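You operate a simulated robot arm through the tools that you are given. There is no shell and no other tool. Be economical: measure what you need, move in short steps, check, and stop when the job is done.

You run a simulated robot arm. Do the job below in one go: nothing can be reset, and whatever is moved stays where it is left.

JOB
Refill the coffee canister to about its line from the bag opened first.
Fine: bag back where it stood, lid back on. Set down upright: what you pick out.

Only the result counts: the job must be done as asked and must still hold three seconds after the hand-in. Knocking over, shifting, dropping, spilling or breaking anything else fails it. A push-on lid holds only when it is set on centred and level and pressed home; a screw cap is set on level and turned clockwise until tight.

ROBOT AND FRAMES
A 6-joint arm with a two-finger parallel gripper, fixed in place. Base frame: the origin is at the foot of the arm, x ahead of it, y to its left, z up. Readings come in m, degrees, newtons and seconds.
With the tool pointing down near the work surface it reaches from about 0.18 to 0.84 m from the base axis. Its first joint turns from -166.0 to 166.0 degrees. Payload 3.91 kg.
Tool frame: the origin (TCP) lies between the finger pads and is the grasp point; the fingertips stand 0.03 m ahead of it; z points along the fingers, y is the line along which they close. Largest opening 0.11 m; finger width 0.02, thickness 0.01; the body of the gripper, 0.048 by 0.112 m, starts 0.055 m behind the TCP.
Orientation is that of the tool frame in the base frame, as [roll, pitch, yaw] about the fixed x, y, z axes, in that order (R = Rz(yaw) Ry(pitch) Rx(roll)). With the fingers straight down and closing along the base's y, the tool's x points along the base's -x, its y along +y and its z along -z.

CONTROLS
- The arm moves only by the tool send_rows. Its arguments are lists of equal length, an entry for each row: "rotation": the turn, a rotation vector about the base's x, y, z in degrees, a list of three; "slide": the shift along the base's x, y, z in m, a list of three; "jaw": the finger opening in m, from 0 to 0.11. In form: {"rotation": [[rx, ry, rz], ...], "slide": [[tx, ty, tz], ...], "jaw": [jaw, ...]}. A call has 1 to 10 rows; each row shifts and turns the commanded pose from where the row before left it. A row lasts 0.2 s, in which the tool goes at most 0.05 m and 8.6 degrees; a call with a longer step from one row to the next is refused whole, and so is a gripper value outside its range. Where a pose cannot be reached the arm comes as near as it can. A force on the tool above 90 N (or 10 N above the force at the start of the call, whichever is more), or a blocked arm, ends the call early, and 0.2 s more pass. Each finger travels about 0.108 m/s and halts on what it meets, pressing with about 33 N; the grip force reading is that of the motor and also rises with nothing between the fingers. The clock runs only during rows and for 0.2 s after the last one: add rows that do not move to give the fingers time. The reply holds the time, the measured pose of the TCP, the force on the tool along the base axes, the opening and the grip force, in the units named above and with some noise, with the torque about the TCP (base axes, N m) and any sound that the robot's microphone picked up.
- Cameras (640 x 400 px; columns grow to the right, rows downward): "scene" is fixed at [0.3999, 0.6505, 1.4366]; the picture's right is [-1.00, -0.06, 0.00], its down [-0.03, 0.42, -0.91] and it looks along [0.05, -0.90, -0.42] (base axes); focal length 338 px, centre (320, 200). "wrist" rides on the gripper at [0.077, 0.007, -0.114] in the tool frame; the picture's right is [-0.09, 1.00, 0.00], its down [-0.80, -0.07, -0.59] and it looks along [-0.59, -0.05, 0.80] (tool axes); focal length 270 px, centre (320, 200). There is no depth. A picture from a camera that has moved, and an enlarged one, comes with that camera's place and axes in the base frame and with its lens.
- get_image(camera): a new picture of that camera. No time passes.
- slide_trunk(by): slides the trunk up (or, below 0, down) by that many m; the arm rides with it, the base frame stays. It gives what a move gives, with no picture.
- zoom(camera, box): a new picture of the part [left, top, right, bottom] of that camera's present view, enlarged. No time passes.
- close_job(): hands the job in; it is judged then, once.

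Work in short steps. Places have to be worked out from the pictures, the camera data and where the tool is seen: move nearer, look again, correct. Check each grasp and each placing, and mend what went wrong. You have 120 turns and 84 pictures in all, those below and enlarged ones among them. Open the gripper and draw the arm clear of the work before you hand the job in, unless the task says otherwise; then end with one line.

The tools are called after ">>>" as name(argument=value, ...) on one line, values as JSON. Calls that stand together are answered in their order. send_rows: Moves the arm, as the interface text tells. Its arguments: {"type":"object","properties":{"rotation":{"type":"array","items":{"type":"array","items":{"type":"number"}}},"slide":{"type":"array","items":{"type":"array","items":{"type":"number"}}},"jaw":{"type":"array","items":{"type":"number"}}},"required":["rotation","slide","jaw"]} The other tools are called the same way: slide_trunk (by) slides the trunk up or down; get_image (camera) takes a picture; zoom (camera, box) takes an enlarged picture of a part of a camera's view; close_job () hands the job in.

At the start:

```text
t: 0.0
ee_pos: [0.078, -0.3497, 1.2686]
orientation: [-180.0, 0.0, 180.0]
wrist_force: [-0.3, 0.5, -0.4]
wrist_torque: [0.02, 0.01, -0.02]
gripper_width: 0.11
finger_force: 0.0
trunk travel left (down, up): [-0.45, 0.09]
```

scene: 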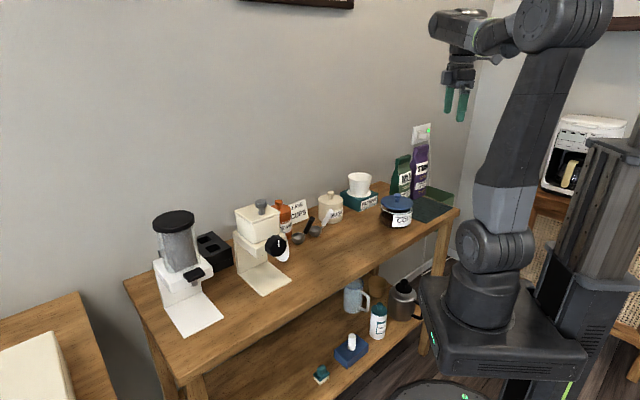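
wrist: 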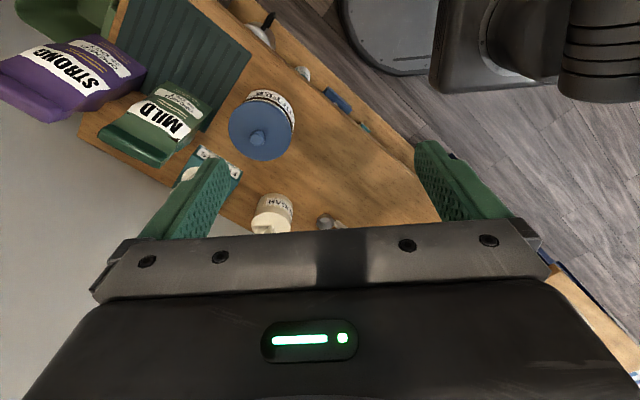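

I start by looking closely at the bags, the canister and the rest of the counter.

>>> zoom(camera="scene", box=[360, 120, 480, 240])

>>> zoom(camera="wrist", box=[0, 0, 320, 200])

>>> zoom(camera="scene", box=[240, 170, 400, 270])

```text
3.33 times, centred on (420, 180) of scene
camera zoom: at [0.3999, 0.6505, 1.4366], right [-1.0, -0.06, 0.0], down [-0.03, 0.42, -0.91], along [0.05, -0.9, -0.42], focal length 1128 px, centre (-13, 267)
```

zoom: 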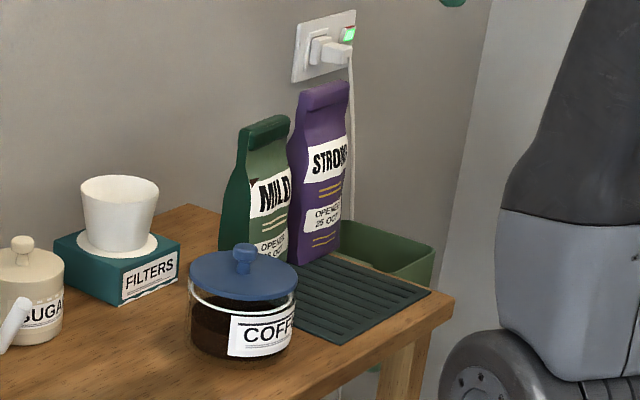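

```text
2.00 times, centred on (160, 100) of wrist
camera zoom: at [0.0007, -0.3446, 1.3843], right [0.09, 1.0, 0.0], down [0.8, -0.07, 0.59], along [0.59, -0.05, -0.8], focal length 541 px, centre (640, 400)
```

zoom: 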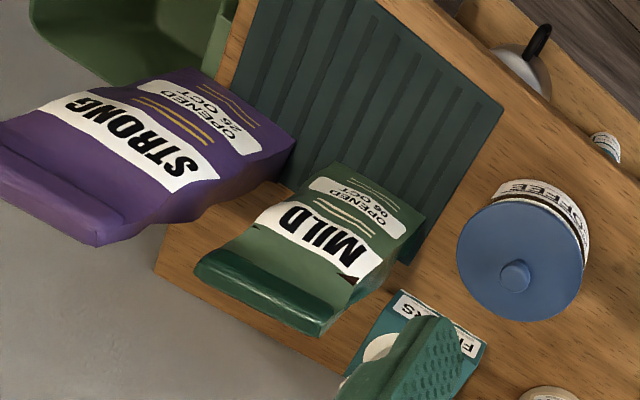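

```text
4.00 times, centred on (320, 220) of scene
camera zoom: at [0.3999, 0.6505, 1.4366], right [-1.0, -0.06, 0.0], down [-0.03, 0.42, -0.91], along [0.05, -0.9, -0.42], focal length 1353 px, centre (320, 120)
```

zoom: 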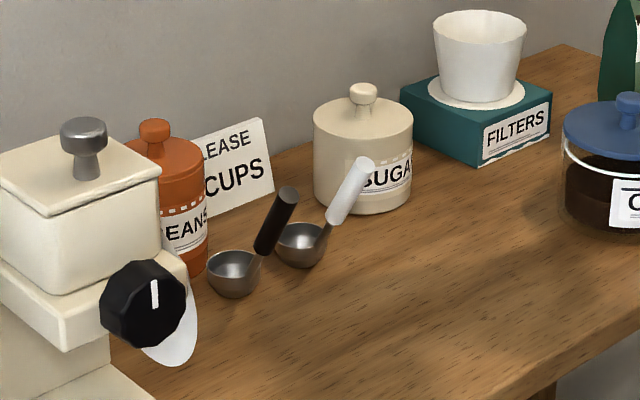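

I need the dates read reliably, so I enlarge both labels and the canister.

>>> zoom(camera="wrist", box=[60, 30, 220, 130])

>>> zoom(camera="scene", box=[374, 180, 438, 232])

>>> zoom(camera="scene", box=[396, 138, 444, 208])

```text
4.00 times, centred on (140, 80) of wrist
camera zoom: at [0.0007, -0.3446, 1.3843], right [0.09, 1.0, 0.0], down [0.8, -0.07, 0.59], along [0.59, -0.05, -0.8], focal length 1081 px, centre (1040, 680)
```

zoom: 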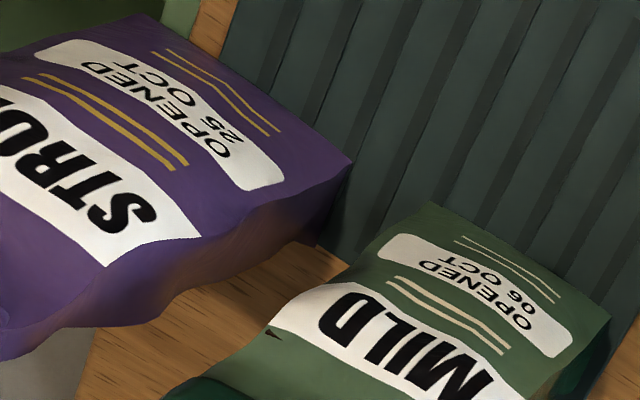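

```text
7.69 times, centred on (406, 206) of scene
camera zoom: at [0.3999, 0.6505, 1.4366], right [-1.0, -0.06, 0.0], down [-0.03, 0.42, -0.91], along [0.05, -0.9, -0.42], focal length 2602 px, centre (-342, 154)
```

zoom: 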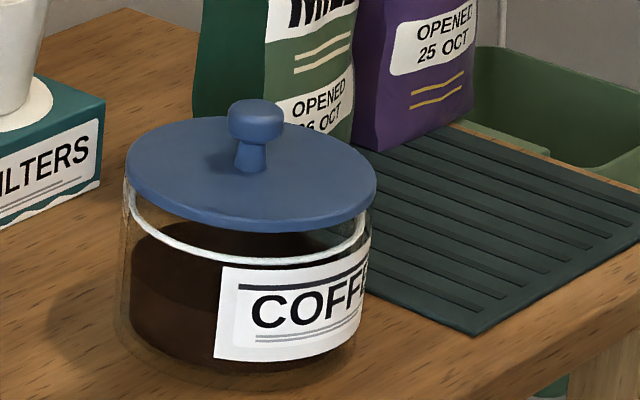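

```text
5.71 times, centred on (420, 173) of scene
camera zoom: at [0.3999, 0.6505, 1.4366], right [-1.0, -0.06, 0.0], down [-0.03, 0.42, -0.91], along [0.05, -0.9, -0.42], focal length 1933 px, centre (-251, 354)
```

zoom: 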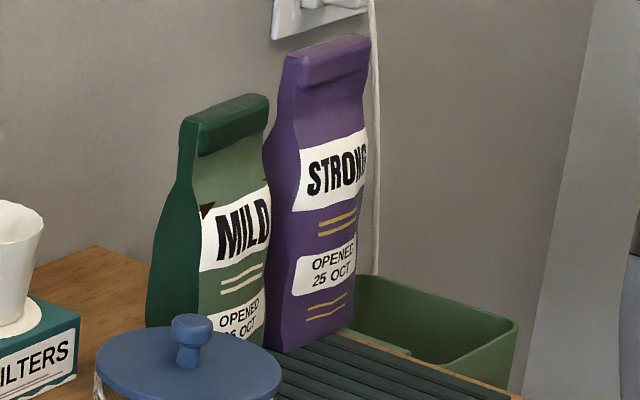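

MILD was opened 06 OCT and STRONG on 25 OCT, so MILD is the bag. It has a dark notch near its top. I turn the tool square to the counter and back it off to see the bag's front more closely.

>>> send_rows(rotation=[[0, 0, -7.17], [0, 0, -7.17], [0, 0, -7.17], [0, 0, -7.17], [0, 0, -7.17], [0, 0, -7.17]], slide=[[-0.018, -0.0078, -0.028], [-0.018, -0.0078, -0.028], [-0.018, -0.0078, -0.028], [-0.018, -0.0078, -0.028], [-0.018, -0.0078, -0.028], [-0.018, -0.0078, -0.028]], jaw=[0.11, 0.11, 0.11, 0.11, 0.11, 0.11])

>>> get_image(camera="wrist")

```text
t: 1.4
ee_pos: [-0.029, -0.397, 1.1016]
orientation: [179.9, -0.1, 136.8]
wrist_force: [-0.8, 0.0, 0.5]
wrist_torque: [0.02, 0.02, -0.04]
gripper_width: 0.1099
finger_force: 0.1
trunk travel left (down, up): [-0.45, 0.09]
```

```text
75 pictures are left
camera wrist: at [-0.0817, -0.3422, 1.217], right [0.75, 0.67, 0.0], down [0.54, -0.6, 0.59], along [0.4, -0.44, -0.8], focal length 270 px, centre (320, 200)
```

wrist: 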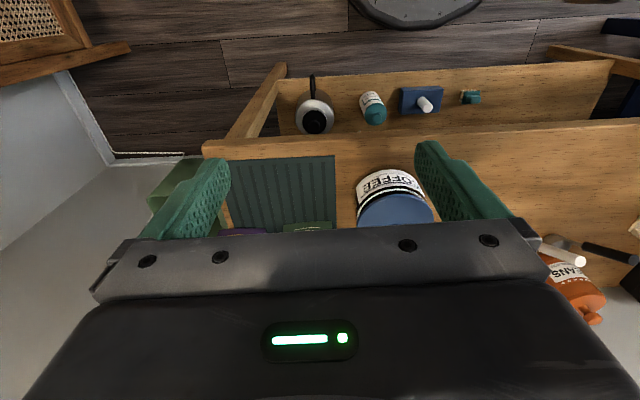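

The wrist picture is inverted, and the gripper hides whatever lies beyond it. I tilt the tool outward by 40° so the camera faces the bags.

>>> send_rows(rotation=[[-5.48, -5.82, 0], [-5.48, -5.82, 0], [-5.48, -5.82, 0], [-5.48, -5.82, 0], [-5.48, -5.82, 0]], slide=[[0, 0, 0], [0, 0, 0], [0, 0, 0], [0, 0, 0], [0, 0, 0]], jaw=[0.11, 0.11, 0.11, 0.11, 0.11])

>>> get_image(camera="wrist")

```text
t: 2.6
ee_pos: [-0.0297, -0.3968, 1.1008]
orientation: [-179.6, 40.1, 137.2]
wrist_force: [0.4, 0.4, 0.7]
wrist_torque: [0.02, 0.0, 0.02]
gripper_width: 0.11
finger_force: 0.2
trunk travel left (down, up): [-0.45, 0.09]
```

```text
74 pictures are left
camera wrist: at [-0.1226, -0.3028, 1.1401], right [0.73, 0.68, 0.05], down [0.12, -0.21, 0.97], along [0.67, -0.7, -0.23], focal length 270 px, centre (320, 200)
```

wrist: 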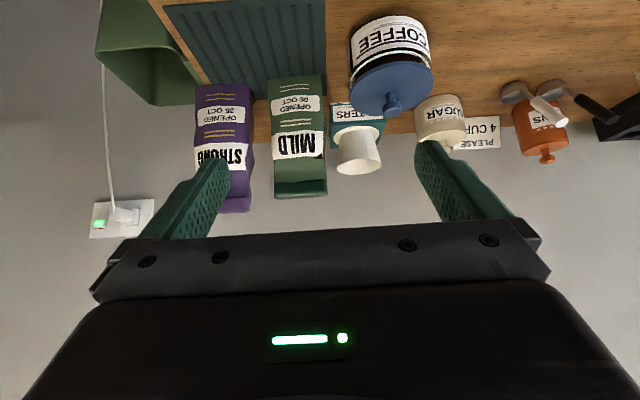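

>>> zoom(camera="wrist", box=[190, 60, 350, 210])

>>> zoom(camera="wrist", box=[330, 0, 490, 130])

```text
2.67 times, centred on (270, 135) of wrist
camera zoom: at [-0.1226, -0.3028, 1.1401], right [0.73, 0.68, 0.05], down [0.12, -0.21, 0.97], along [0.67, -0.7, -0.23], focal length 721 px, centre (453, 373)
```

zoom: 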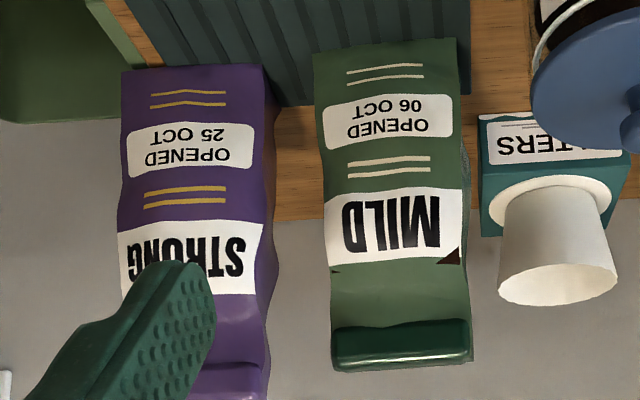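

```text
3.08 times, centred on (410, 65) of wrist
camera zoom: at [-0.1226, -0.3028, 1.1401], right [0.73, 0.68, 0.05], down [0.12, -0.21, 0.97], along [0.67, -0.7, -0.23], focal length 832 px, centre (43, 615)
```

zoom: 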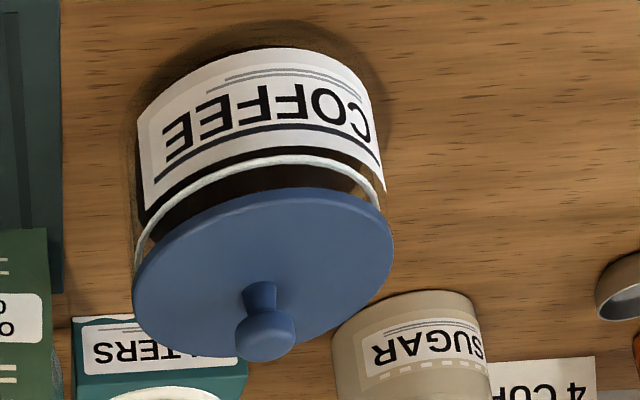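

>>> zoom(camera="wrist", box=[265, 120, 335, 200])

```text
5.00 times, centred on (300, 160) of wrist
camera zoom: at [-0.1226, -0.3028, 1.1401], right [0.73, 0.68, 0.05], down [0.12, -0.21, 0.97], along [0.67, -0.7, -0.23], focal length 1351 px, centre (420, 400)
```

zoom: 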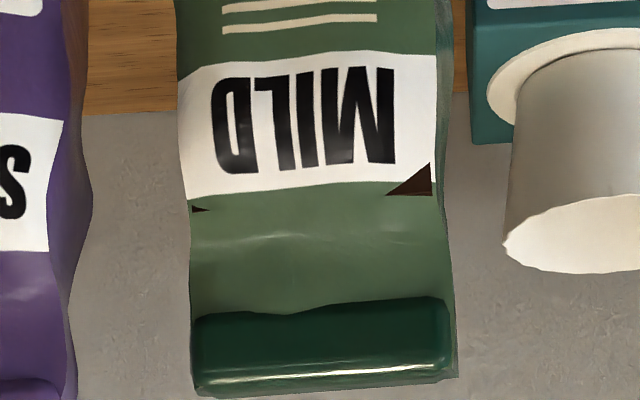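

The dark triangles on the bag look like coffee showing at about 0.157 m of its 0.21 m height, and its top is at z≈1.035. The lid knob is near (0.184, -0.470, 0.938). I straighten the tool and go above it.

>>> send_rows(rotation=[[5.48, 5.82, 0], [5.48, 5.82, 0], [5.48, 5.82, 0], [5.48, 5.82, 0], [5.48, 5.82, 0], [0, 0, 0], [0, 0, 0]], slide=[[0.0305, -0.0104, 0], [0.0305, -0.0104, 0], [0.0305, -0.0104, 0], [0.0305, -0.0104, 0], [0.0305, -0.0104, -0.01], [0.0305, -0.0104, -0.02], [0.0305, -0.0104, -0.02]], jaw=[0.11, 0.11, 0.11, 0.11, 0.1, 0.09, 0.08])

>>> get_image(camera="wrist")

>>> zoom(camera="scene", box=[350, 120, 470, 240])

```text
t: 4.2
ee_pos: [0.185, -0.47, 1.0511]
orientation: [180.0, -0.1, 136.9]
wrist_force: [0.9, -0.5, 1.0]
wrist_torque: [0.0, 0.0, 0.0]
gripper_width: 0.0799
finger_force: 0.1
trunk travel left (down, up): [-0.45, 0.09]
```

```text
70 pictures are left
camera wrist: at [0.1331, -0.4142, 1.1675], right [0.74, 0.67, 0.0], down [0.54, -0.6, 0.59], along [0.4, -0.44, -0.8], focal length 270 px, centre (320, 200)
```

wrist: 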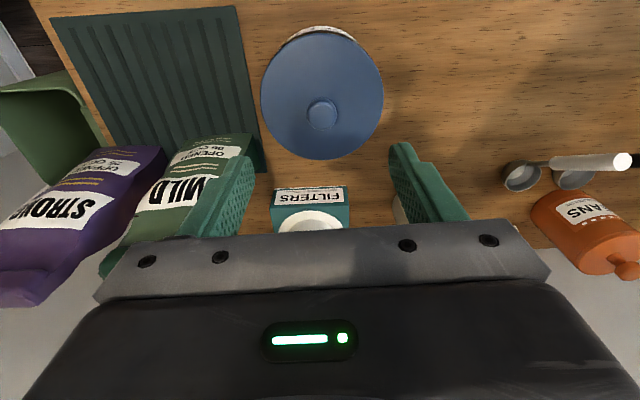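

```text
3.33 times, centred on (410, 180) of scene
camera zoom: at [0.3999, 0.6505, 1.4366], right [-1.0, -0.06, 0.0], down [-0.03, 0.42, -0.91], along [0.05, -0.9, -0.42], focal length 1128 px, centre (20, 267)
```

zoom: 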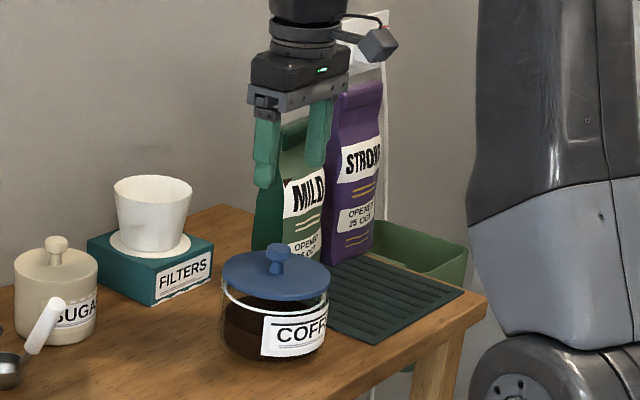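

The knob reads (0.186, -0.470), directly below the TCP. I go down and close on it.

>>> send_rows(rotation=[[0, 0, 0], [0, 0, 0], [0, 0, 0], [0, 0, 0], [0, 0, 0], [0, 0, 0], [0, 0, 0], [0, 0, 0]], slide=[[0.001, 0, -0.03], [0, 0, -0.03], [0, 0, -0.03], [0, 0, -0.017], [0, 0, 0], [0, 0, 0], [0, 0, 0], [0, 0, 0]], jaw=[0.07, 0.07, 0.07, 0.07, 0.05, 0.01, 0.01, 0.01])

>>> zoom(camera="scene", box=[366, 160, 446, 230])

```text
t: 6.0
ee_pos: [0.1832, -0.4684, 0.9451]
orientation: [-180.0, 0.0, 137.0]
wrist_force: [-0.6, -0.3, -0.5]
wrist_torque: [0.01, -0.02, -0.02]
gripper_width: 0.0248
finger_force: 33.2
trunk travel left (down, up): [-0.45, 0.09]
heard: snap
```

```text
5.71 times, centred on (406, 195) of scene
camera zoom: at [0.3999, 0.6505, 1.4366], right [-1.0, -0.06, 0.0], down [-0.03, 0.42, -0.91], along [0.05, -0.9, -0.42], focal length 1933 px, centre (-171, 229)
```

zoom: 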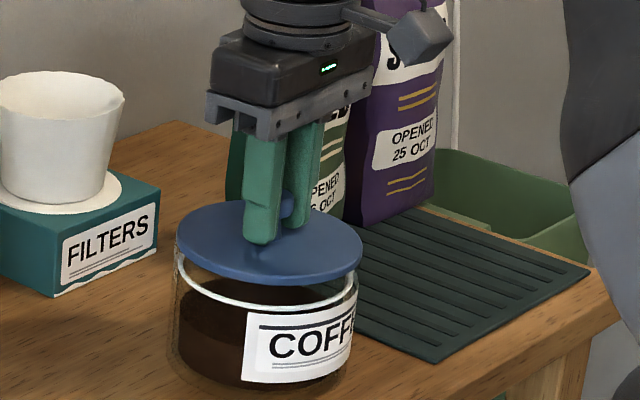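

I have a 25 mm grip on the knob, and a snap was heard, so I lift straight up slowly.

>>> send_rows(rotation=[[0, 0, 0], [0, 0, 0], [0, 0, 0], [0, 0, 0], [0, 0, 0], [0, 0, 0]], slide=[[0, 0, 0.01], [0, 0, 0.01], [0, 0, 0.02], [0, 0, 0.02], [0, 0, 0.02], [0, 0, 0]], jaw=[0.01, 0.01, 0.01, 0.01, 0.01, 0.01])

>>> zoom(camera="scene", box=[366, 160, 446, 230])

>>> get_image(camera="scene")

```text
t: 7.4
ee_pos: [0.1829, -0.4691, 1.024]
orientation: [180.0, 0.0, 137.1]
wrist_force: [-0.4, 0.6, 0.6]
wrist_torque: [0.02, 0.02, 0.02]
gripper_width: 0.0249
finger_force: 32.7
trunk travel left (down, up): [-0.45, 0.09]
```

```text
5.71 times, centred on (406, 195) of scene
camera zoom: at [0.3999, 0.6505, 1.4366], right [-1.0, -0.06, 0.0], down [-0.03, 0.42, -0.91], along [0.05, -0.9, -0.42], focal length 1933 px, centre (-171, 229)
```

zoom: 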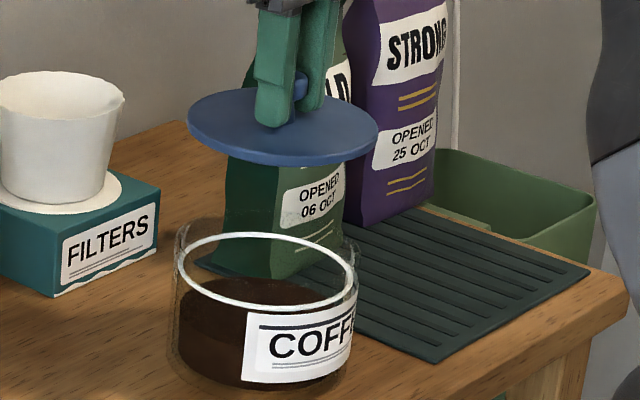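

```text
66 pictures are left
```

scene: 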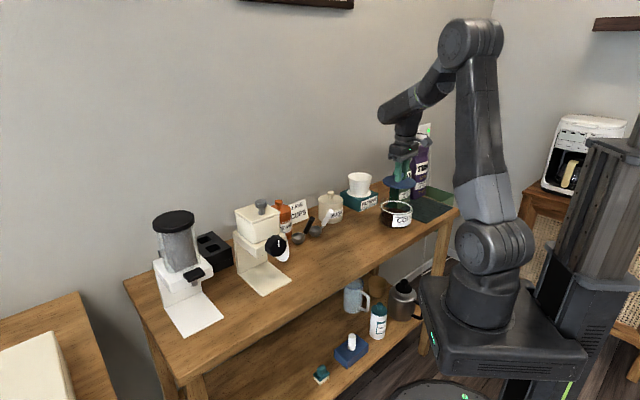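

The lid is off, and the white line is a little below the rim. I carry the lid to the clear counter patch at about (0.331, -0.312) and lower it most of the way.

>>> send_rows(rotation=[[0, 0, 0], [0, 0, 0], [0, 0, 0], [0, 0, 0], [0, 0, 0], [0, 0, 0], [0, 0, 0], [0, 0, 0], [0, 0, 0], [0, 0, 0]], slide=[[0.0247, 0.0262, 0], [0.0247, 0.0262, 0], [0.0247, 0.0262, 0], [0.0247, 0.0262, 0], [0.0247, 0.0262, 0], [0.0247, 0.0262, 0], [0, 0, -0.04], [0, 0, -0.04], [0, 0, -0.04], [0, 0, 0]], jaw=[0.01, 0.01, 0.01, 0.01, 0.01, 0.01, 0.01, 0.01, 0.01, 0.01])

>>> zoom(camera="scene", box=[280, 170, 440, 290])

```text
t: 9.6
ee_pos: [0.3342, -0.3121, 0.9018]
orientation: [-179.9, 0.0, 137.0]
wrist_force: [-0.1, -0.1, 0.2]
wrist_torque: [0.03, -0.01, -0.03]
gripper_width: 0.0246
finger_force: 33.3
trunk travel left (down, up): [-0.45, 0.09]
```

```text
3.33 times, centred on (360, 230) of scene
camera zoom: at [0.3999, 0.6505, 1.4366], right [-1.0, -0.06, 0.0], down [-0.03, 0.42, -0.91], along [0.05, -0.9, -0.42], focal length 1128 px, centre (187, 100)
```

zoom: 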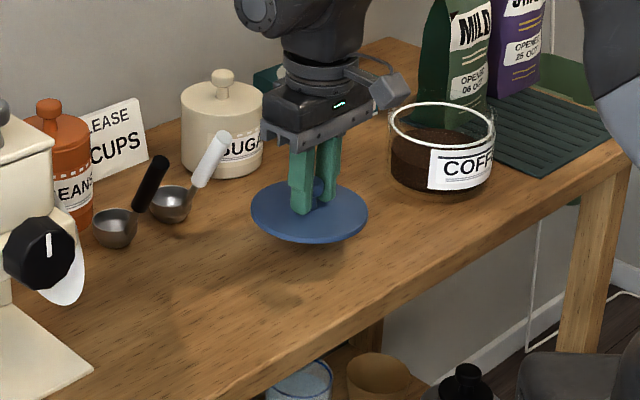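

The spot is clear. I lower gently.

>>> send_rows(rotation=[[0, 0, 0], [0, 0, 0], [0, 0, 0]], slide=[[0, 0, -0.012], [0, 0, -0.012], [0, 0, 0]], jaw=[0.01, 0.01, 0.01])

>>> zoom(camera="scene", box=[330, 200, 380, 240])

```text
t: 10.4
ee_pos: [0.3323, -0.3123, 0.8784]
orientation: [-179.9, 0.1, 137.0]
wrist_force: [0.2, 0.3, -0.4]
wrist_torque: [-0.02, 0.01, 0.02]
gripper_width: 0.0243
finger_force: 33.0
trunk travel left (down, up): [-0.45, 0.09]
```

```text
10.00 times, centred on (355, 220) of scene
camera zoom: at [0.3999, 0.6505, 1.4366], right [-1.0, -0.06, 0.0], down [-0.03, 0.42, -0.91], along [0.05, -0.9, -0.42], focal length 3383 px, centre (-30, 0)
```

zoom: 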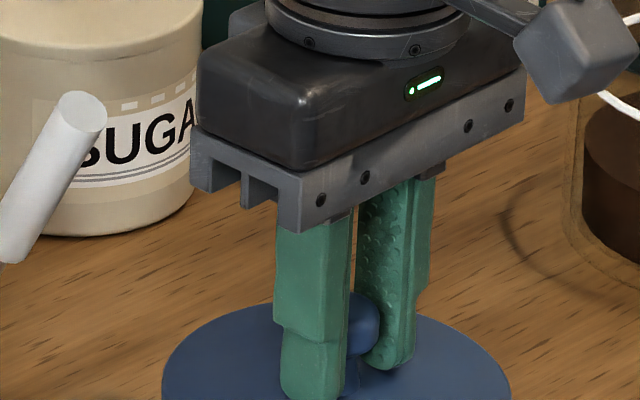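

>>> send_rows(rotation=[[0, 0, 0], [0, 0, 0], [0, 0, 0]], slide=[[0, 0, -0.004], [0, 0, -0.004], [0, 0, 0]], jaw=[0.01, 0.01, 0.01])

>>> zoom(camera="scene", box=[330, 210, 380, 250])

```text
t: 11.2
ee_pos: [0.3328, -0.3122, 0.8712]
orientation: [180.0, 0.1, 137.0]
wrist_force: [-0.9, 1.0, 0.5]
wrist_torque: [0.01, -0.01, 0.01]
gripper_width: 0.0247
finger_force: 33.3
trunk travel left (down, up): [-0.45, 0.09]
```

```text
10.00 times, centred on (355, 230) of scene
camera zoom: at [0.3999, 0.6505, 1.4366], right [-1.0, -0.06, 0.0], down [-0.03, 0.42, -0.91], along [0.05, -0.9, -0.42], focal length 3383 px, centre (-30, -100)
```

zoom: 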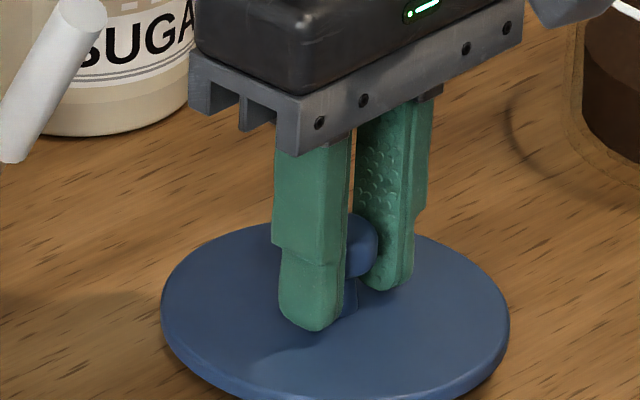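

No contact yet, so I continue.

>>> send_rows(rotation=[[0, 0, 0], [0, 0, 0], [0, 0, 0], [0, 0, 0]], slide=[[0, 0, -0.003], [0, 0, -0.003], [0, 0, -0.002], [0, 0, 0]], jaw=[0.01, 0.01, 0.01, 0.01])

```text
t: 12.2
ee_pos: [0.3326, -0.3114, 0.8647]
orientation: [179.9, 0.2, 137.0]
wrist_force: [0.6, -0.4, 23.5]
wrist_torque: [0.22, 0.08, 0.06]
gripper_width: 0.0248
finger_force: 33.0
trunk travel left (down, up): [-0.45, 0.09]
```

Contact at z=0.865. I ease off, open and rise.

>>> send_rows(rotation=[[0, 0, 0], [0, 0, 0], [0, 0, 0], [0, 0, 0], [0, 0, 0], [0, 0, 0], [0, 0, 0]], slide=[[0, 0, 0.001], [0, 0, 0], [0, 0, 0], [0, 0, 0.03], [0, 0, 0.04], [0, 0, 0.05], [0, 0, 0.05]], jaw=[0.02, 0.05, 0.06, 0.06, 0.07, 0.09, 0.11])

>>> get_image(camera="wrist")

>>> zoom(camera="scene", box=[320, 170, 440, 250])

```text
t: 13.8
ee_pos: [0.3316, -0.3124, 1.0357]
orientation: [-179.9, 0.0, 136.9]
wrist_force: [0.2, 0.0, 0.4]
wrist_torque: [-0.01, 0.0, -0.03]
gripper_width: 0.1099
finger_force: 0.1
trunk travel left (down, up): [-0.45, 0.09]
```

```text
62 pictures are left
camera wrist: at [0.2803, -0.2553, 1.152], right [0.74, 0.67, 0.0], down [0.54, -0.6, 0.59], along [0.4, -0.44, -0.8], focal length 270 px, centre (320, 200)
```

wrist: 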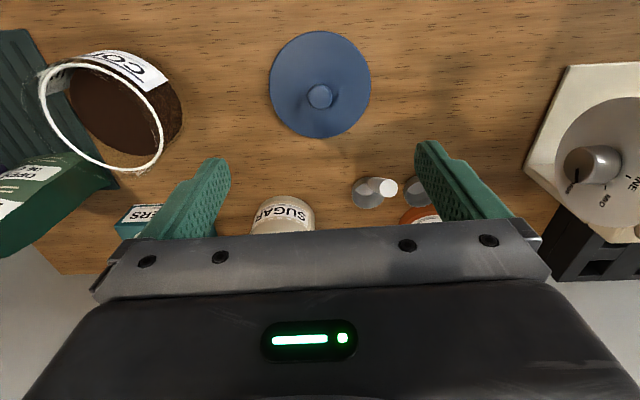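

```text
5.00 times, centred on (380, 210) of scene
camera zoom: at [0.3999, 0.6505, 1.4366], right [-1.0, -0.06, 0.0], down [-0.03, 0.42, -0.91], along [0.05, -0.9, -0.42], focal length 1692 px, centre (20, 150)
```

zoom: 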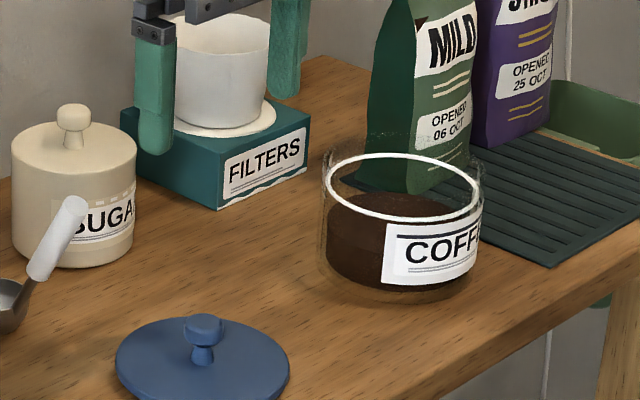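

The lid is set down upright. Now I tilt the tool 60° outward and move it in front of the MILD bag at a standoff.

>>> send_rows(rotation=[[-4.11, -4.37, 0], [-4.11, -4.37, 0], [-4.11, -4.37, 0], [-4.11, -4.37, 0], [-4.11, -4.37, 0], [-4.11, -4.37, 0], [-4.11, -4.37, 0], [-4.11, -4.37, 0], [-4.11, -4.37, 0], [-4.11, -4.37, 0]], slide=[[-0.0304, -0.0206, 0.01], [-0.0264, -0.0246, 0], [-0.0264, -0.0246, 0], [-0.0264, -0.0246, 0], [-0.0264, -0.0246, 0], [-0.0264, -0.0246, 0], [-0.0264, -0.0246, 0], [-0.0264, -0.0246, 0], [-0.0264, -0.0246, -0.01], [-0.0224, -0.0286, -0.02]], jaw=[0.11, 0.11, 0.11, 0.11, 0.11, 0.11, 0.11, 0.11, 0.11, 0.11])

>>> get_image(camera="wrist")

>>> zoom(camera="scene", box=[360, 110, 480, 230])

```text
t: 16.0
ee_pos: [0.0681, -0.5579, 1.0124]
orientation: [-179.6, 60.2, 137.3]
wrist_force: [-0.6, -0.2, 0.7]
wrist_torque: [0.0, -0.02, -0.01]
gripper_width: 0.1101
finger_force: 0.1
trunk travel left (down, up): [-0.45, 0.09]
```

```text
60 pictures are left
camera wrist: at [-0.0283, -0.4606, 1.0033], right [0.71, 0.7, 0.07], down [-0.13, 0.03, 0.99], along [0.69, -0.72, 0.11], focal length 270 px, centre (320, 200)
```

wrist: 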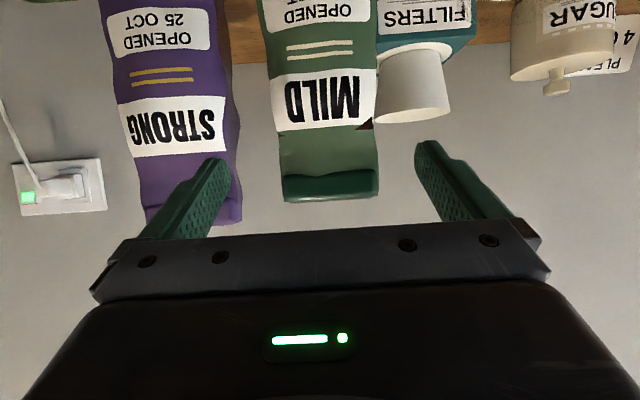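

```text
3.33 times, centred on (420, 170) of scene
camera zoom: at [0.3999, 0.6505, 1.4366], right [-1.0, -0.06, 0.0], down [-0.03, 0.42, -0.91], along [0.05, -0.9, -0.42], focal length 1128 px, centre (-13, 300)
```

zoom: 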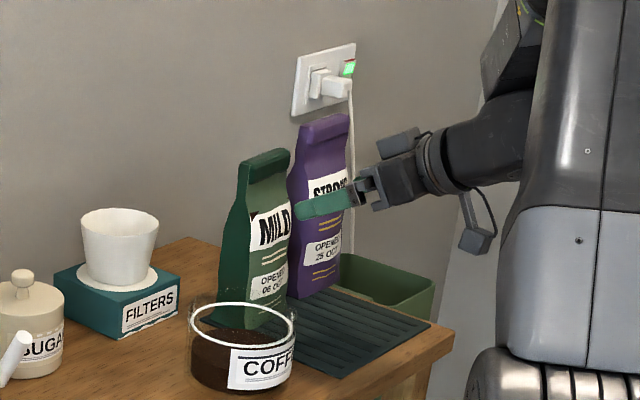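

The bag centre is at u≈-0.357, about 2.5 mm to the tool's +u side. I slide in so the fingers straddle the bag and check before closing.

>>> send_rows(rotation=[[0, 0, 0], [0, 0, 0], [0, 0, 0], [0, 0, 0], [0, 0, 0], [0, 0, 0]], slide=[[0.0017, 0.0018, 0], [0.0172, -0.0162, -0.0154], [0.0172, -0.0162, -0.0154], [0.0172, -0.0162, -0.0154], [0.0172, -0.0162, -0.0154], [0.0172, -0.0162, -0.0154]], jaw=[0.11, 0.11, 0.11, 0.11, 0.11, 0.11])

>>> get_image(camera="wrist")

>>> zoom(camera="scene", box=[370, 130, 460, 220])

```text
t: 17.4
ee_pos: [0.157, -0.6368, 0.9358]
orientation: [-179.6, 59.9, 137.2]
wrist_force: [0.0, -0.9, -0.4]
wrist_torque: [0.0, 0.0, 0.01]
gripper_width: 0.11
finger_force: 0.0
trunk travel left (down, up): [-0.45, 0.09]
```

```text
58 pictures are left
camera wrist: at [0.0606, -0.5395, 0.9277], right [0.71, 0.7, 0.07], down [-0.13, 0.03, 0.99], along [0.69, -0.72, 0.11], focal length 270 px, centre (320, 200)
```

wrist: 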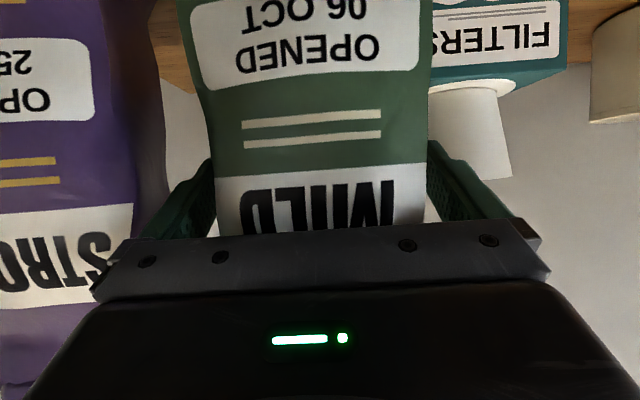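

```text
4.44 times, centred on (415, 175) of scene
camera zoom: at [0.3999, 0.6505, 1.4366], right [-1.0, -0.06, 0.0], down [-0.03, 0.42, -0.91], along [0.05, -0.9, -0.42], focal length 1504 px, centre (-102, 311)
```

zoom: 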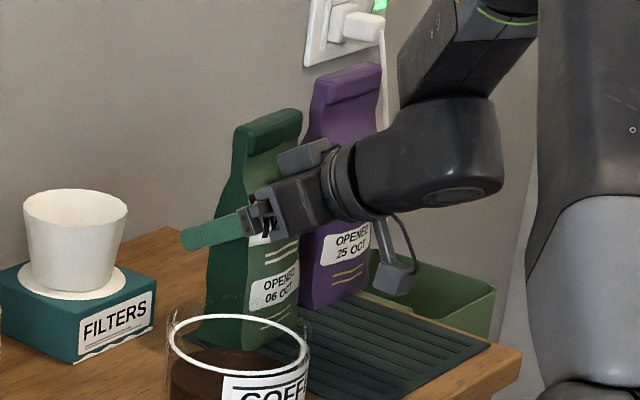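

The bag is straddled and centred, so I close and read the grip.

>>> send_rows(rotation=[[0, 0, 0], [0, 0, 0], [0, 0, 0], [0, 0, 0]], slide=[[0, 0, 0], [0, 0, 0], [0, 0, 0], [0, 0, 0]], jaw=[0.1, 0.09, 0.07, 0.07])

```text
t: 18.4
ee_pos: [0.157, -0.6363, 0.936]
orientation: [-179.6, 60.0, 137.2]
wrist_force: [0.9, -0.4, -0.1]
wrist_torque: [-0.13, -0.08, 0.0]
gripper_width: 0.0979
finger_force: 33.3
trunk travel left (down, up): [-0.45, 0.09]
```

Gripped at 98 mm. I record this pose (0.157, -0.6365, 0.936) for the return, then lift 4 cm and weigh.

>>> send_rows(rotation=[[0, 0, 0], [0, 0, 0], [0, 0, 0], [0, 0, 0]], slide=[[0, 0, 0.01], [0, 0, 0.015], [0, 0, 0.015], [0, 0, 0]], jaw=[0.07, 0.07, 0.07, 0.07])

>>> zoom(camera="scene", box=[360, 110, 480, 230])

```text
t: 19.4
ee_pos: [0.1578, -0.6383, 0.9773]
orientation: [-179.6, 60.0, 137.2]
wrist_force: [0.4, 0.2, -4.3]
wrist_torque: [-0.02, -0.01, 0.0]
gripper_width: 0.0976
finger_force: 33.0
trunk travel left (down, up): [-0.45, 0.09]
```

```text
3.33 times, centred on (420, 170) of scene
camera zoom: at [0.3999, 0.6505, 1.4366], right [-1.0, -0.06, 0.0], down [-0.03, 0.42, -0.91], along [0.05, -0.9, -0.42], focal length 1128 px, centre (-13, 300)
```

zoom: 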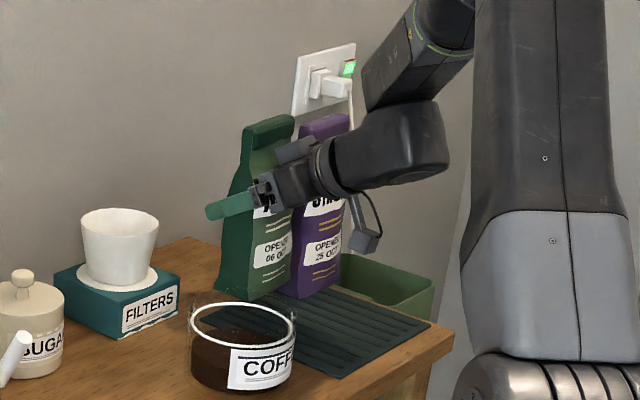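

The bag weighs about 4.3 N. I lift it to z≈1.05 and bring it beside and above the canister, still upright.

>>> send_rows(rotation=[[0, 0, 0], [0, 0, 0], [0, 0, 0], [0, 0, 0], [0, 0, 0], [0, 0, 0], [0, 0, 0], [0, 0, 0]], slide=[[0, 0, 0.025], [0, 0, 0.025], [0, 0, 0.023], [-0.0149, 0.0194, 0], [-0.0149, 0.0194, 0], [-0.0149, 0.0194, 0], [-0.0149, 0.0194, 0], [0, 0, 0]], jaw=[0.07, 0.07, 0.07, 0.07, 0.07, 0.07, 0.07, 0.07])

>>> zoom(camera="scene", box=[350, 90, 490, 240])

>>> get_image(camera="wrist")

```text
t: 21.2
ee_pos: [0.0973, -0.5605, 1.0523]
orientation: [-179.5, 59.9, 137.3]
wrist_force: [1.0, 1.5, -3.5]
wrist_torque: [-0.04, -0.03, 0.01]
gripper_width: 0.0977
finger_force: 32.7
trunk travel left (down, up): [-0.45, 0.09]
```

```text
2.67 times, centred on (420, 165) of scene
camera zoom: at [0.3999, 0.6505, 1.4366], right [-1.0, -0.06, 0.0], down [-0.03, 0.42, -0.91], along [0.05, -0.9, -0.42], focal length 902 px, centre (53, 293)
```

zoom: 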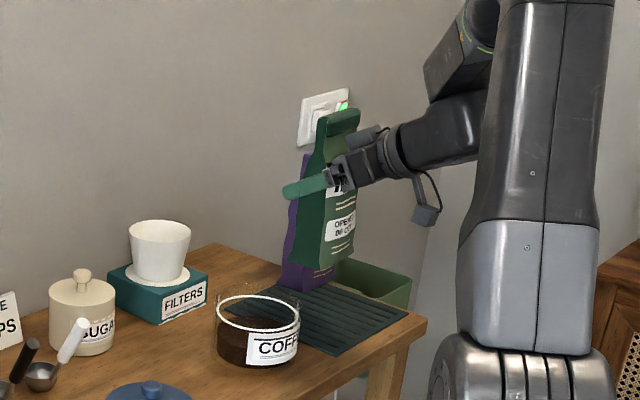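

```text
54 pictures are left
camera wrist: at [0.0019, -0.4631, 1.0432], right [0.71, 0.7, 0.07], down [-0.13, 0.03, 0.99], along [0.69, -0.72, 0.11], focal length 270 px, centre (320, 200)
```

wrist: 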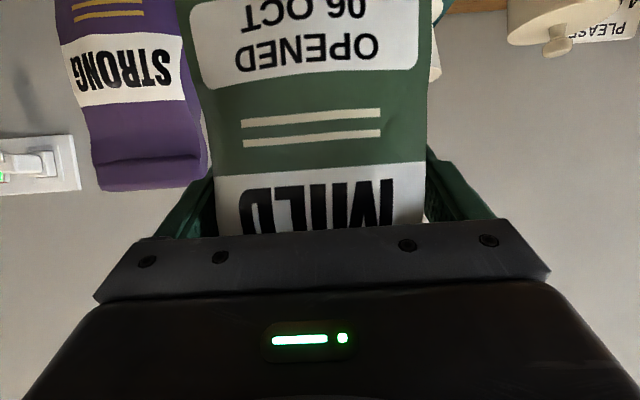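

I check the bag's mouth before tilting.

>>> zoom(camera="scene", box=[408, 124, 448, 154])

```text
13.33 times, centred on (428, 139) of scene
camera zoom: at [0.3999, 0.6505, 1.4366], right [-1.0, -0.06, 0.0], down [-0.03, 0.42, -0.91], along [0.05, -0.9, -0.42], focal length 4511 px, centre (-1120, 1013)
```

zoom: 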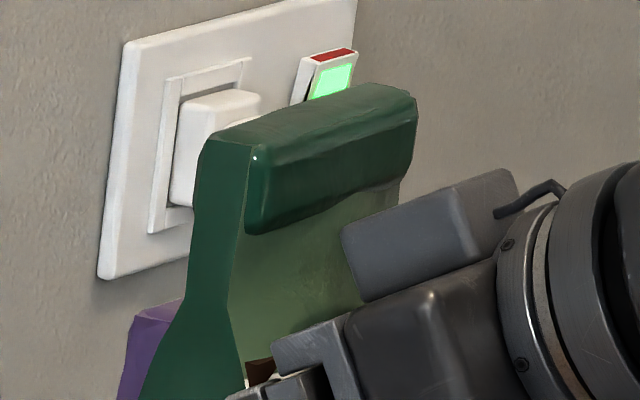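

The top is rolled forward. I tilt over the +u side about the n axis, 45° first, and watch.

>>> send_rows(rotation=[[-5.46, 5.14, 0], [-5.46, 5.14, 0], [-5.46, 5.14, 0], [-5.46, 5.14, 0], [-5.46, 5.14, 0], [0, 0, 0]], slide=[[0.002, 0.002, 0], [0.002, 0.002, 0], [0.002, 0.002, 0], [0.001, 0.001, 0], [0, 0, 0], [0, 0, 0]], jaw=[0.07, 0.07, 0.07, 0.07, 0.07, 0.07])

>>> zoom(camera="scene", box=[350, 90, 490, 240])

>>> get_image(camera="wrist")

```text
t: 22.6
ee_pos: [0.1043, -0.553, 1.0497]
orientation: [-123.0, 43.1, -176.6]
wrist_force: [-0.3, -0.1, -4.2]
wrist_torque: [0.08, -0.07, 0.03]
gripper_width: 0.0978
finger_force: 33.0
trunk travel left (down, up): [-0.45, 0.09]
```

```text
2.67 times, centred on (420, 165) of scene
camera zoom: at [0.3999, 0.6505, 1.4366], right [-1.0, -0.06, 0.0], down [-0.03, 0.42, -0.91], along [0.05, -0.9, -0.42], focal length 902 px, centre (53, 293)
```

zoom: 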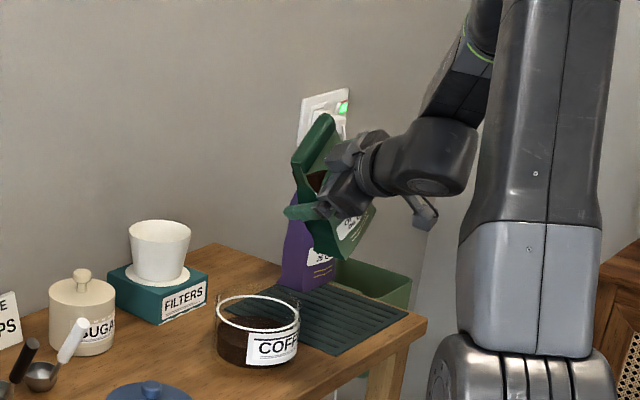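

```text
51 pictures are left
camera wrist: at [0.003, -0.4612, 1.0404], right [0.6, 0.58, -0.55], down [0.29, 0.48, 0.83], along [0.74, -0.66, 0.12], focal length 270 px, centre (320, 200)
```

wrist: 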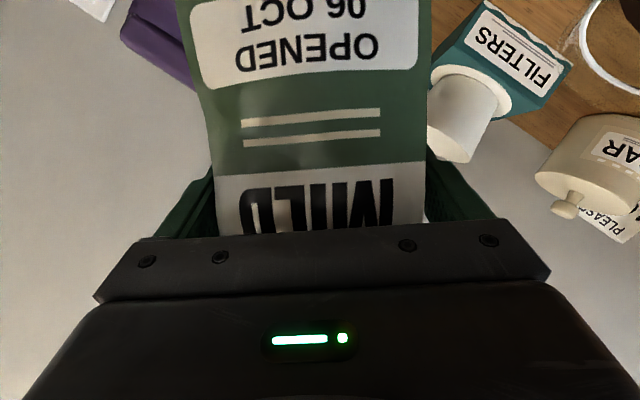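

>>> zoom(camera="scene", box=[390, 126, 450, 190])

```text
6.25 times, centred on (420, 158) of scene
camera zoom: at [0.3999, 0.6505, 1.4366], right [-1.0, -0.06, 0.0], down [-0.03, 0.42, -0.91], along [0.05, -0.9, -0.42], focal length 2114 px, centre (-305, 462)
```

zoom: 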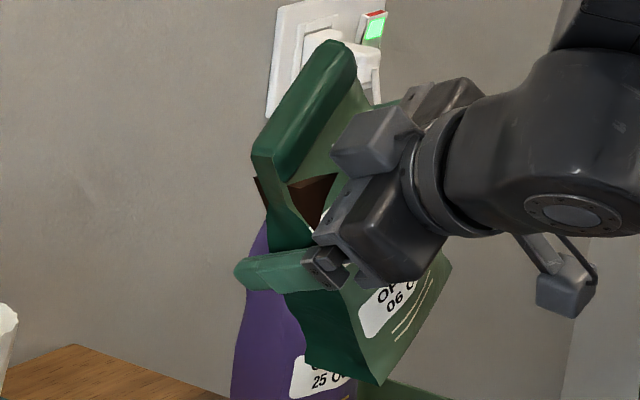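

Coffee is still inside at 37°. I lower to about z 0.99 and tilt in small increments.

>>> send_rows(rotation=[[0, 0, 0], [0, 0, 0], [0, 0, 0], [-5.46, 5.14, 0], [-4.37, 4.11, 0], [0, 0, 0], [0, 0, 0]], slide=[[0, 0, -0.02], [0, 0, -0.02], [0, 0, -0.02], [0, 0, 0], [0, 0, 0], [0, 0, 0], [0, 0, 0]], jaw=[0.07, 0.07, 0.07, 0.07, 0.07, 0.07, 0.07])

>>> zoom(camera="scene", box=[370, 130, 460, 230])

```text
t: 24.2
ee_pos: [0.0807, -0.5929, 1.0802]
orientation: [-113.8, 33.2, -170.2]
wrist_force: [-0.7, 0.4, -3.6]
wrist_torque: [0.07, -0.11, 0.03]
gripper_width: 0.0977
finger_force: 33.2
out of reach, approached as far as the arm can: row 3, 4, 5
trunk travel left (down, up): [-0.45, 0.09]
```

```text
4.00 times, centred on (415, 180) of scene
camera zoom: at [0.3999, 0.6505, 1.4366], right [-1.0, -0.06, 0.0], down [-0.03, 0.42, -0.91], along [0.05, -0.9, -0.42], focal length 1353 px, centre (-60, 280)
```

zoom: 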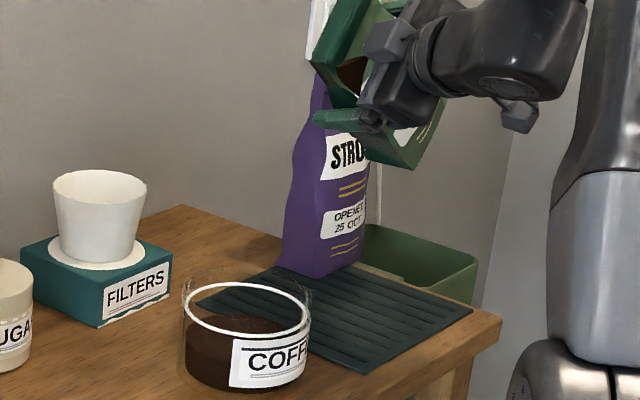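

The arm is near a fold limit here, so lowering the trunk should give it room. First I undo part of the tilt and rise, to get back to a well-defined pose.

>>> send_rows(rotation=[[4.37, -4.11, 0], [5.46, -5.14, 0], [0, 0, 0], [0, 0, 0], [0, 0, 0]], slide=[[0, 0, 0.02], [0, 0, 0.02], [0, 0, 0.02], [0, 0, 0.02], [0, 0, 0]], jaw=[0.07, 0.07, 0.07, 0.07, 0.07])

```text
t: 25.4
ee_pos: [0.0795, -0.5934, 1.1599]
orientation: [-123.1, 43.2, -176.6]
wrist_force: [0.4, 0.9, -4.1]
wrist_torque: [0.01, -0.09, -0.03]
gripper_width: 0.0977
finger_force: 33.1
trunk travel left (down, up): [-0.45, 0.09]
```

I raise the arm 8 cm, then slide the trunk down 20 cm, ending near z 1.04.

>>> send_rows(rotation=[[0, 0, 0], [0, 0, 0], [0, 0, 0]], slide=[[0, 0, 0.04], [0, 0, 0.04], [0, 0, 0]], jaw=[0.07, 0.07, 0.07])

>>> slide_trunk(by=-0.2)

>>> get_image(camera="scene")

```text
t: 26.2
ee_pos: [0.08, -0.5916, 1.2395]
orientation: [-123.1, 43.2, -176.6]
wrist_force: [0.7, 1.2, -3.6]
wrist_torque: [0.03, -0.03, 0.04]
gripper_width: 0.0978
finger_force: 33.0
trunk travel left (down, up): [-0.45, 0.09]
```

```text
t: 28.4
ee_pos: [0.0794, -0.5907, 1.0389]
orientation: [-123.0, 43.3, -176.6]
wrist_force: [-0.3, 0.4, -3.3]
wrist_torque: [0.02, -0.04, 0.01]
gripper_width: 0.098
finger_force: 32.7
trunk travel left (down, up): [-0.25, 0.29]
```

```text
48 pictures are left
```

scene: 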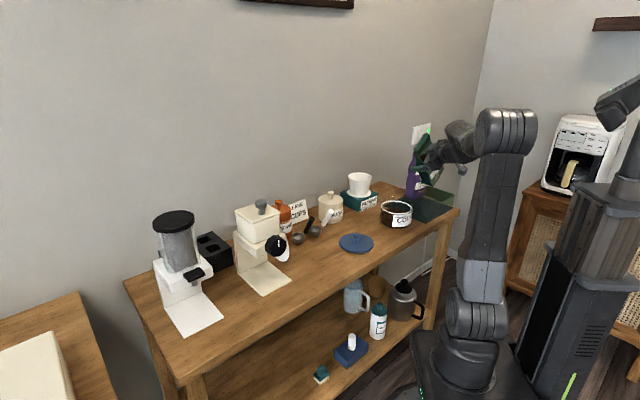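

The trunk is lower now. I move over to the pour position, still at 37° tilt.

>>> send_rows(rotation=[[0, 0, 0], [0, 0, 0], [0, 0, 0], [0, 0, 0]], slide=[[0.01, 0.014, -0.01], [0.01, 0.014, -0.02], [0.0092, 0.0132, -0.019], [0, 0, 0]], jaw=[0.07, 0.07, 0.07, 0.07])

>>> zoom(camera="scene", box=[370, 130, 460, 230])

>>> get_image(camera="wrist")

```text
t: 29.4
ee_pos: [0.1096, -0.551, 0.9901]
orientation: [-123.0, 43.2, -176.6]
wrist_force: [-0.1, -0.8, -4.0]
wrist_torque: [0.02, -0.06, 0.01]
gripper_width: 0.0979
finger_force: 32.8
trunk travel left (down, up): [-0.25, 0.29]
```

```text
4.00 times, centred on (415, 180) of scene
camera zoom: at [0.3999, 0.6505, 1.4366], right [-1.0, -0.06, 0.0], down [-0.03, 0.42, -0.91], along [0.05, -0.9, -0.42], focal length 1353 px, centre (-60, 280)
```

zoom: 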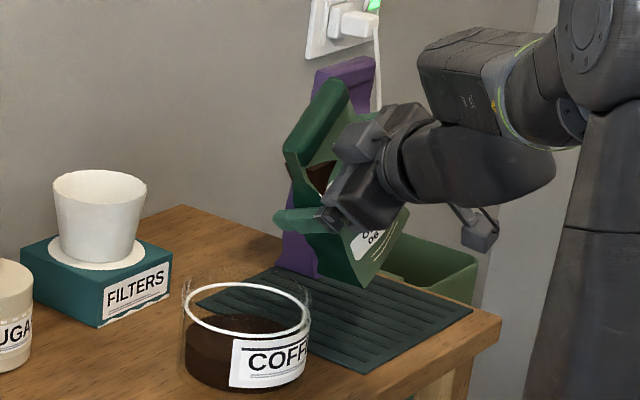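

```text
46 pictures are left
camera wrist: at [0.0084, -0.4586, 0.9808], right [0.6, 0.58, -0.55], down [0.29, 0.48, 0.83], along [0.74, -0.66, 0.12], focal length 270 px, centre (320, 200)
```

wrist: 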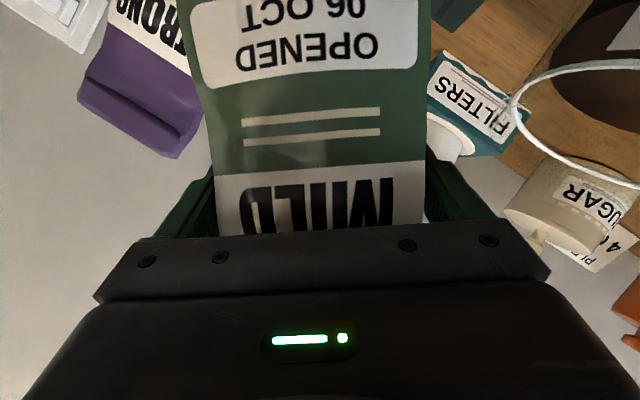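

The lip lies over the canister centre as computed. I tilt to about 52° and look.

>>> send_rows(rotation=[[-5.46, 5.14, 0], [-5.46, 5.14, 0], [0, 0, 0]], slide=[[0, 0, 0], [0, 0, 0], [0, 0, 0]], jaw=[0.07, 0.07, 0.07])

>>> zoom(camera="scene", box=[370, 130, 460, 230])

```text
t: 30.2
ee_pos: [0.1091, -0.5514, 0.9916]
orientation: [-111.1, 31.5, -169.3]
wrist_force: [-0.1, -0.5, -2.9]
wrist_torque: [0.07, -0.05, -0.02]
gripper_width: 0.0975
finger_force: 33.1
trunk travel left (down, up): [-0.25, 0.29]
```

```text
4.00 times, centred on (415, 180) of scene
camera zoom: at [0.3999, 0.6505, 1.4366], right [-1.0, -0.06, 0.0], down [-0.03, 0.42, -0.91], along [0.05, -0.9, -0.42], focal length 1353 px, centre (-60, 280)
```

zoom: 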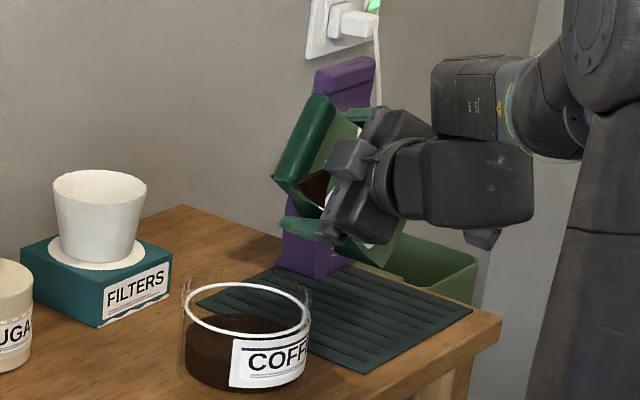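

Nothing pours yet, so I tilt further in short steps.

>>> send_rows(rotation=[[-5.46, 5.14, 0], [-3.64, 3.43, 0], [0, 0, 0]], slide=[[0, 0, 0], [0, 0, 0], [0, 0, 0]], jaw=[0.07, 0.07, 0.07])

>>> zoom(camera="scene", box=[370, 130, 460, 230])

```text
t: 31.0
ee_pos: [0.1068, -0.5515, 1.0025]
orientation: [-103.6, 21.3, -166.0]
wrist_force: [-1.0, 0.2, -4.5]
wrist_torque: [0.04, -0.07, 0.01]
gripper_width: 0.0977
finger_force: 33.0
out of reach, approached as far as the arm can: row 2
trunk travel left (down, up): [-0.25, 0.29]
```

```text
4.00 times, centred on (415, 180) of scene
camera zoom: at [0.3999, 0.6505, 1.4366], right [-1.0, -0.06, 0.0], down [-0.03, 0.42, -0.91], along [0.05, -0.9, -0.42], focal length 1353 px, centre (-60, 280)
```

zoom: 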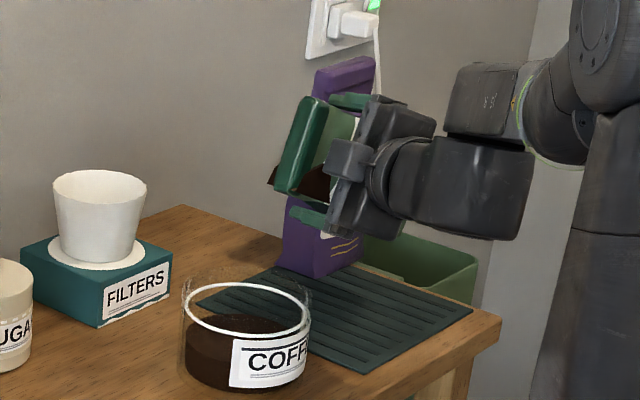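

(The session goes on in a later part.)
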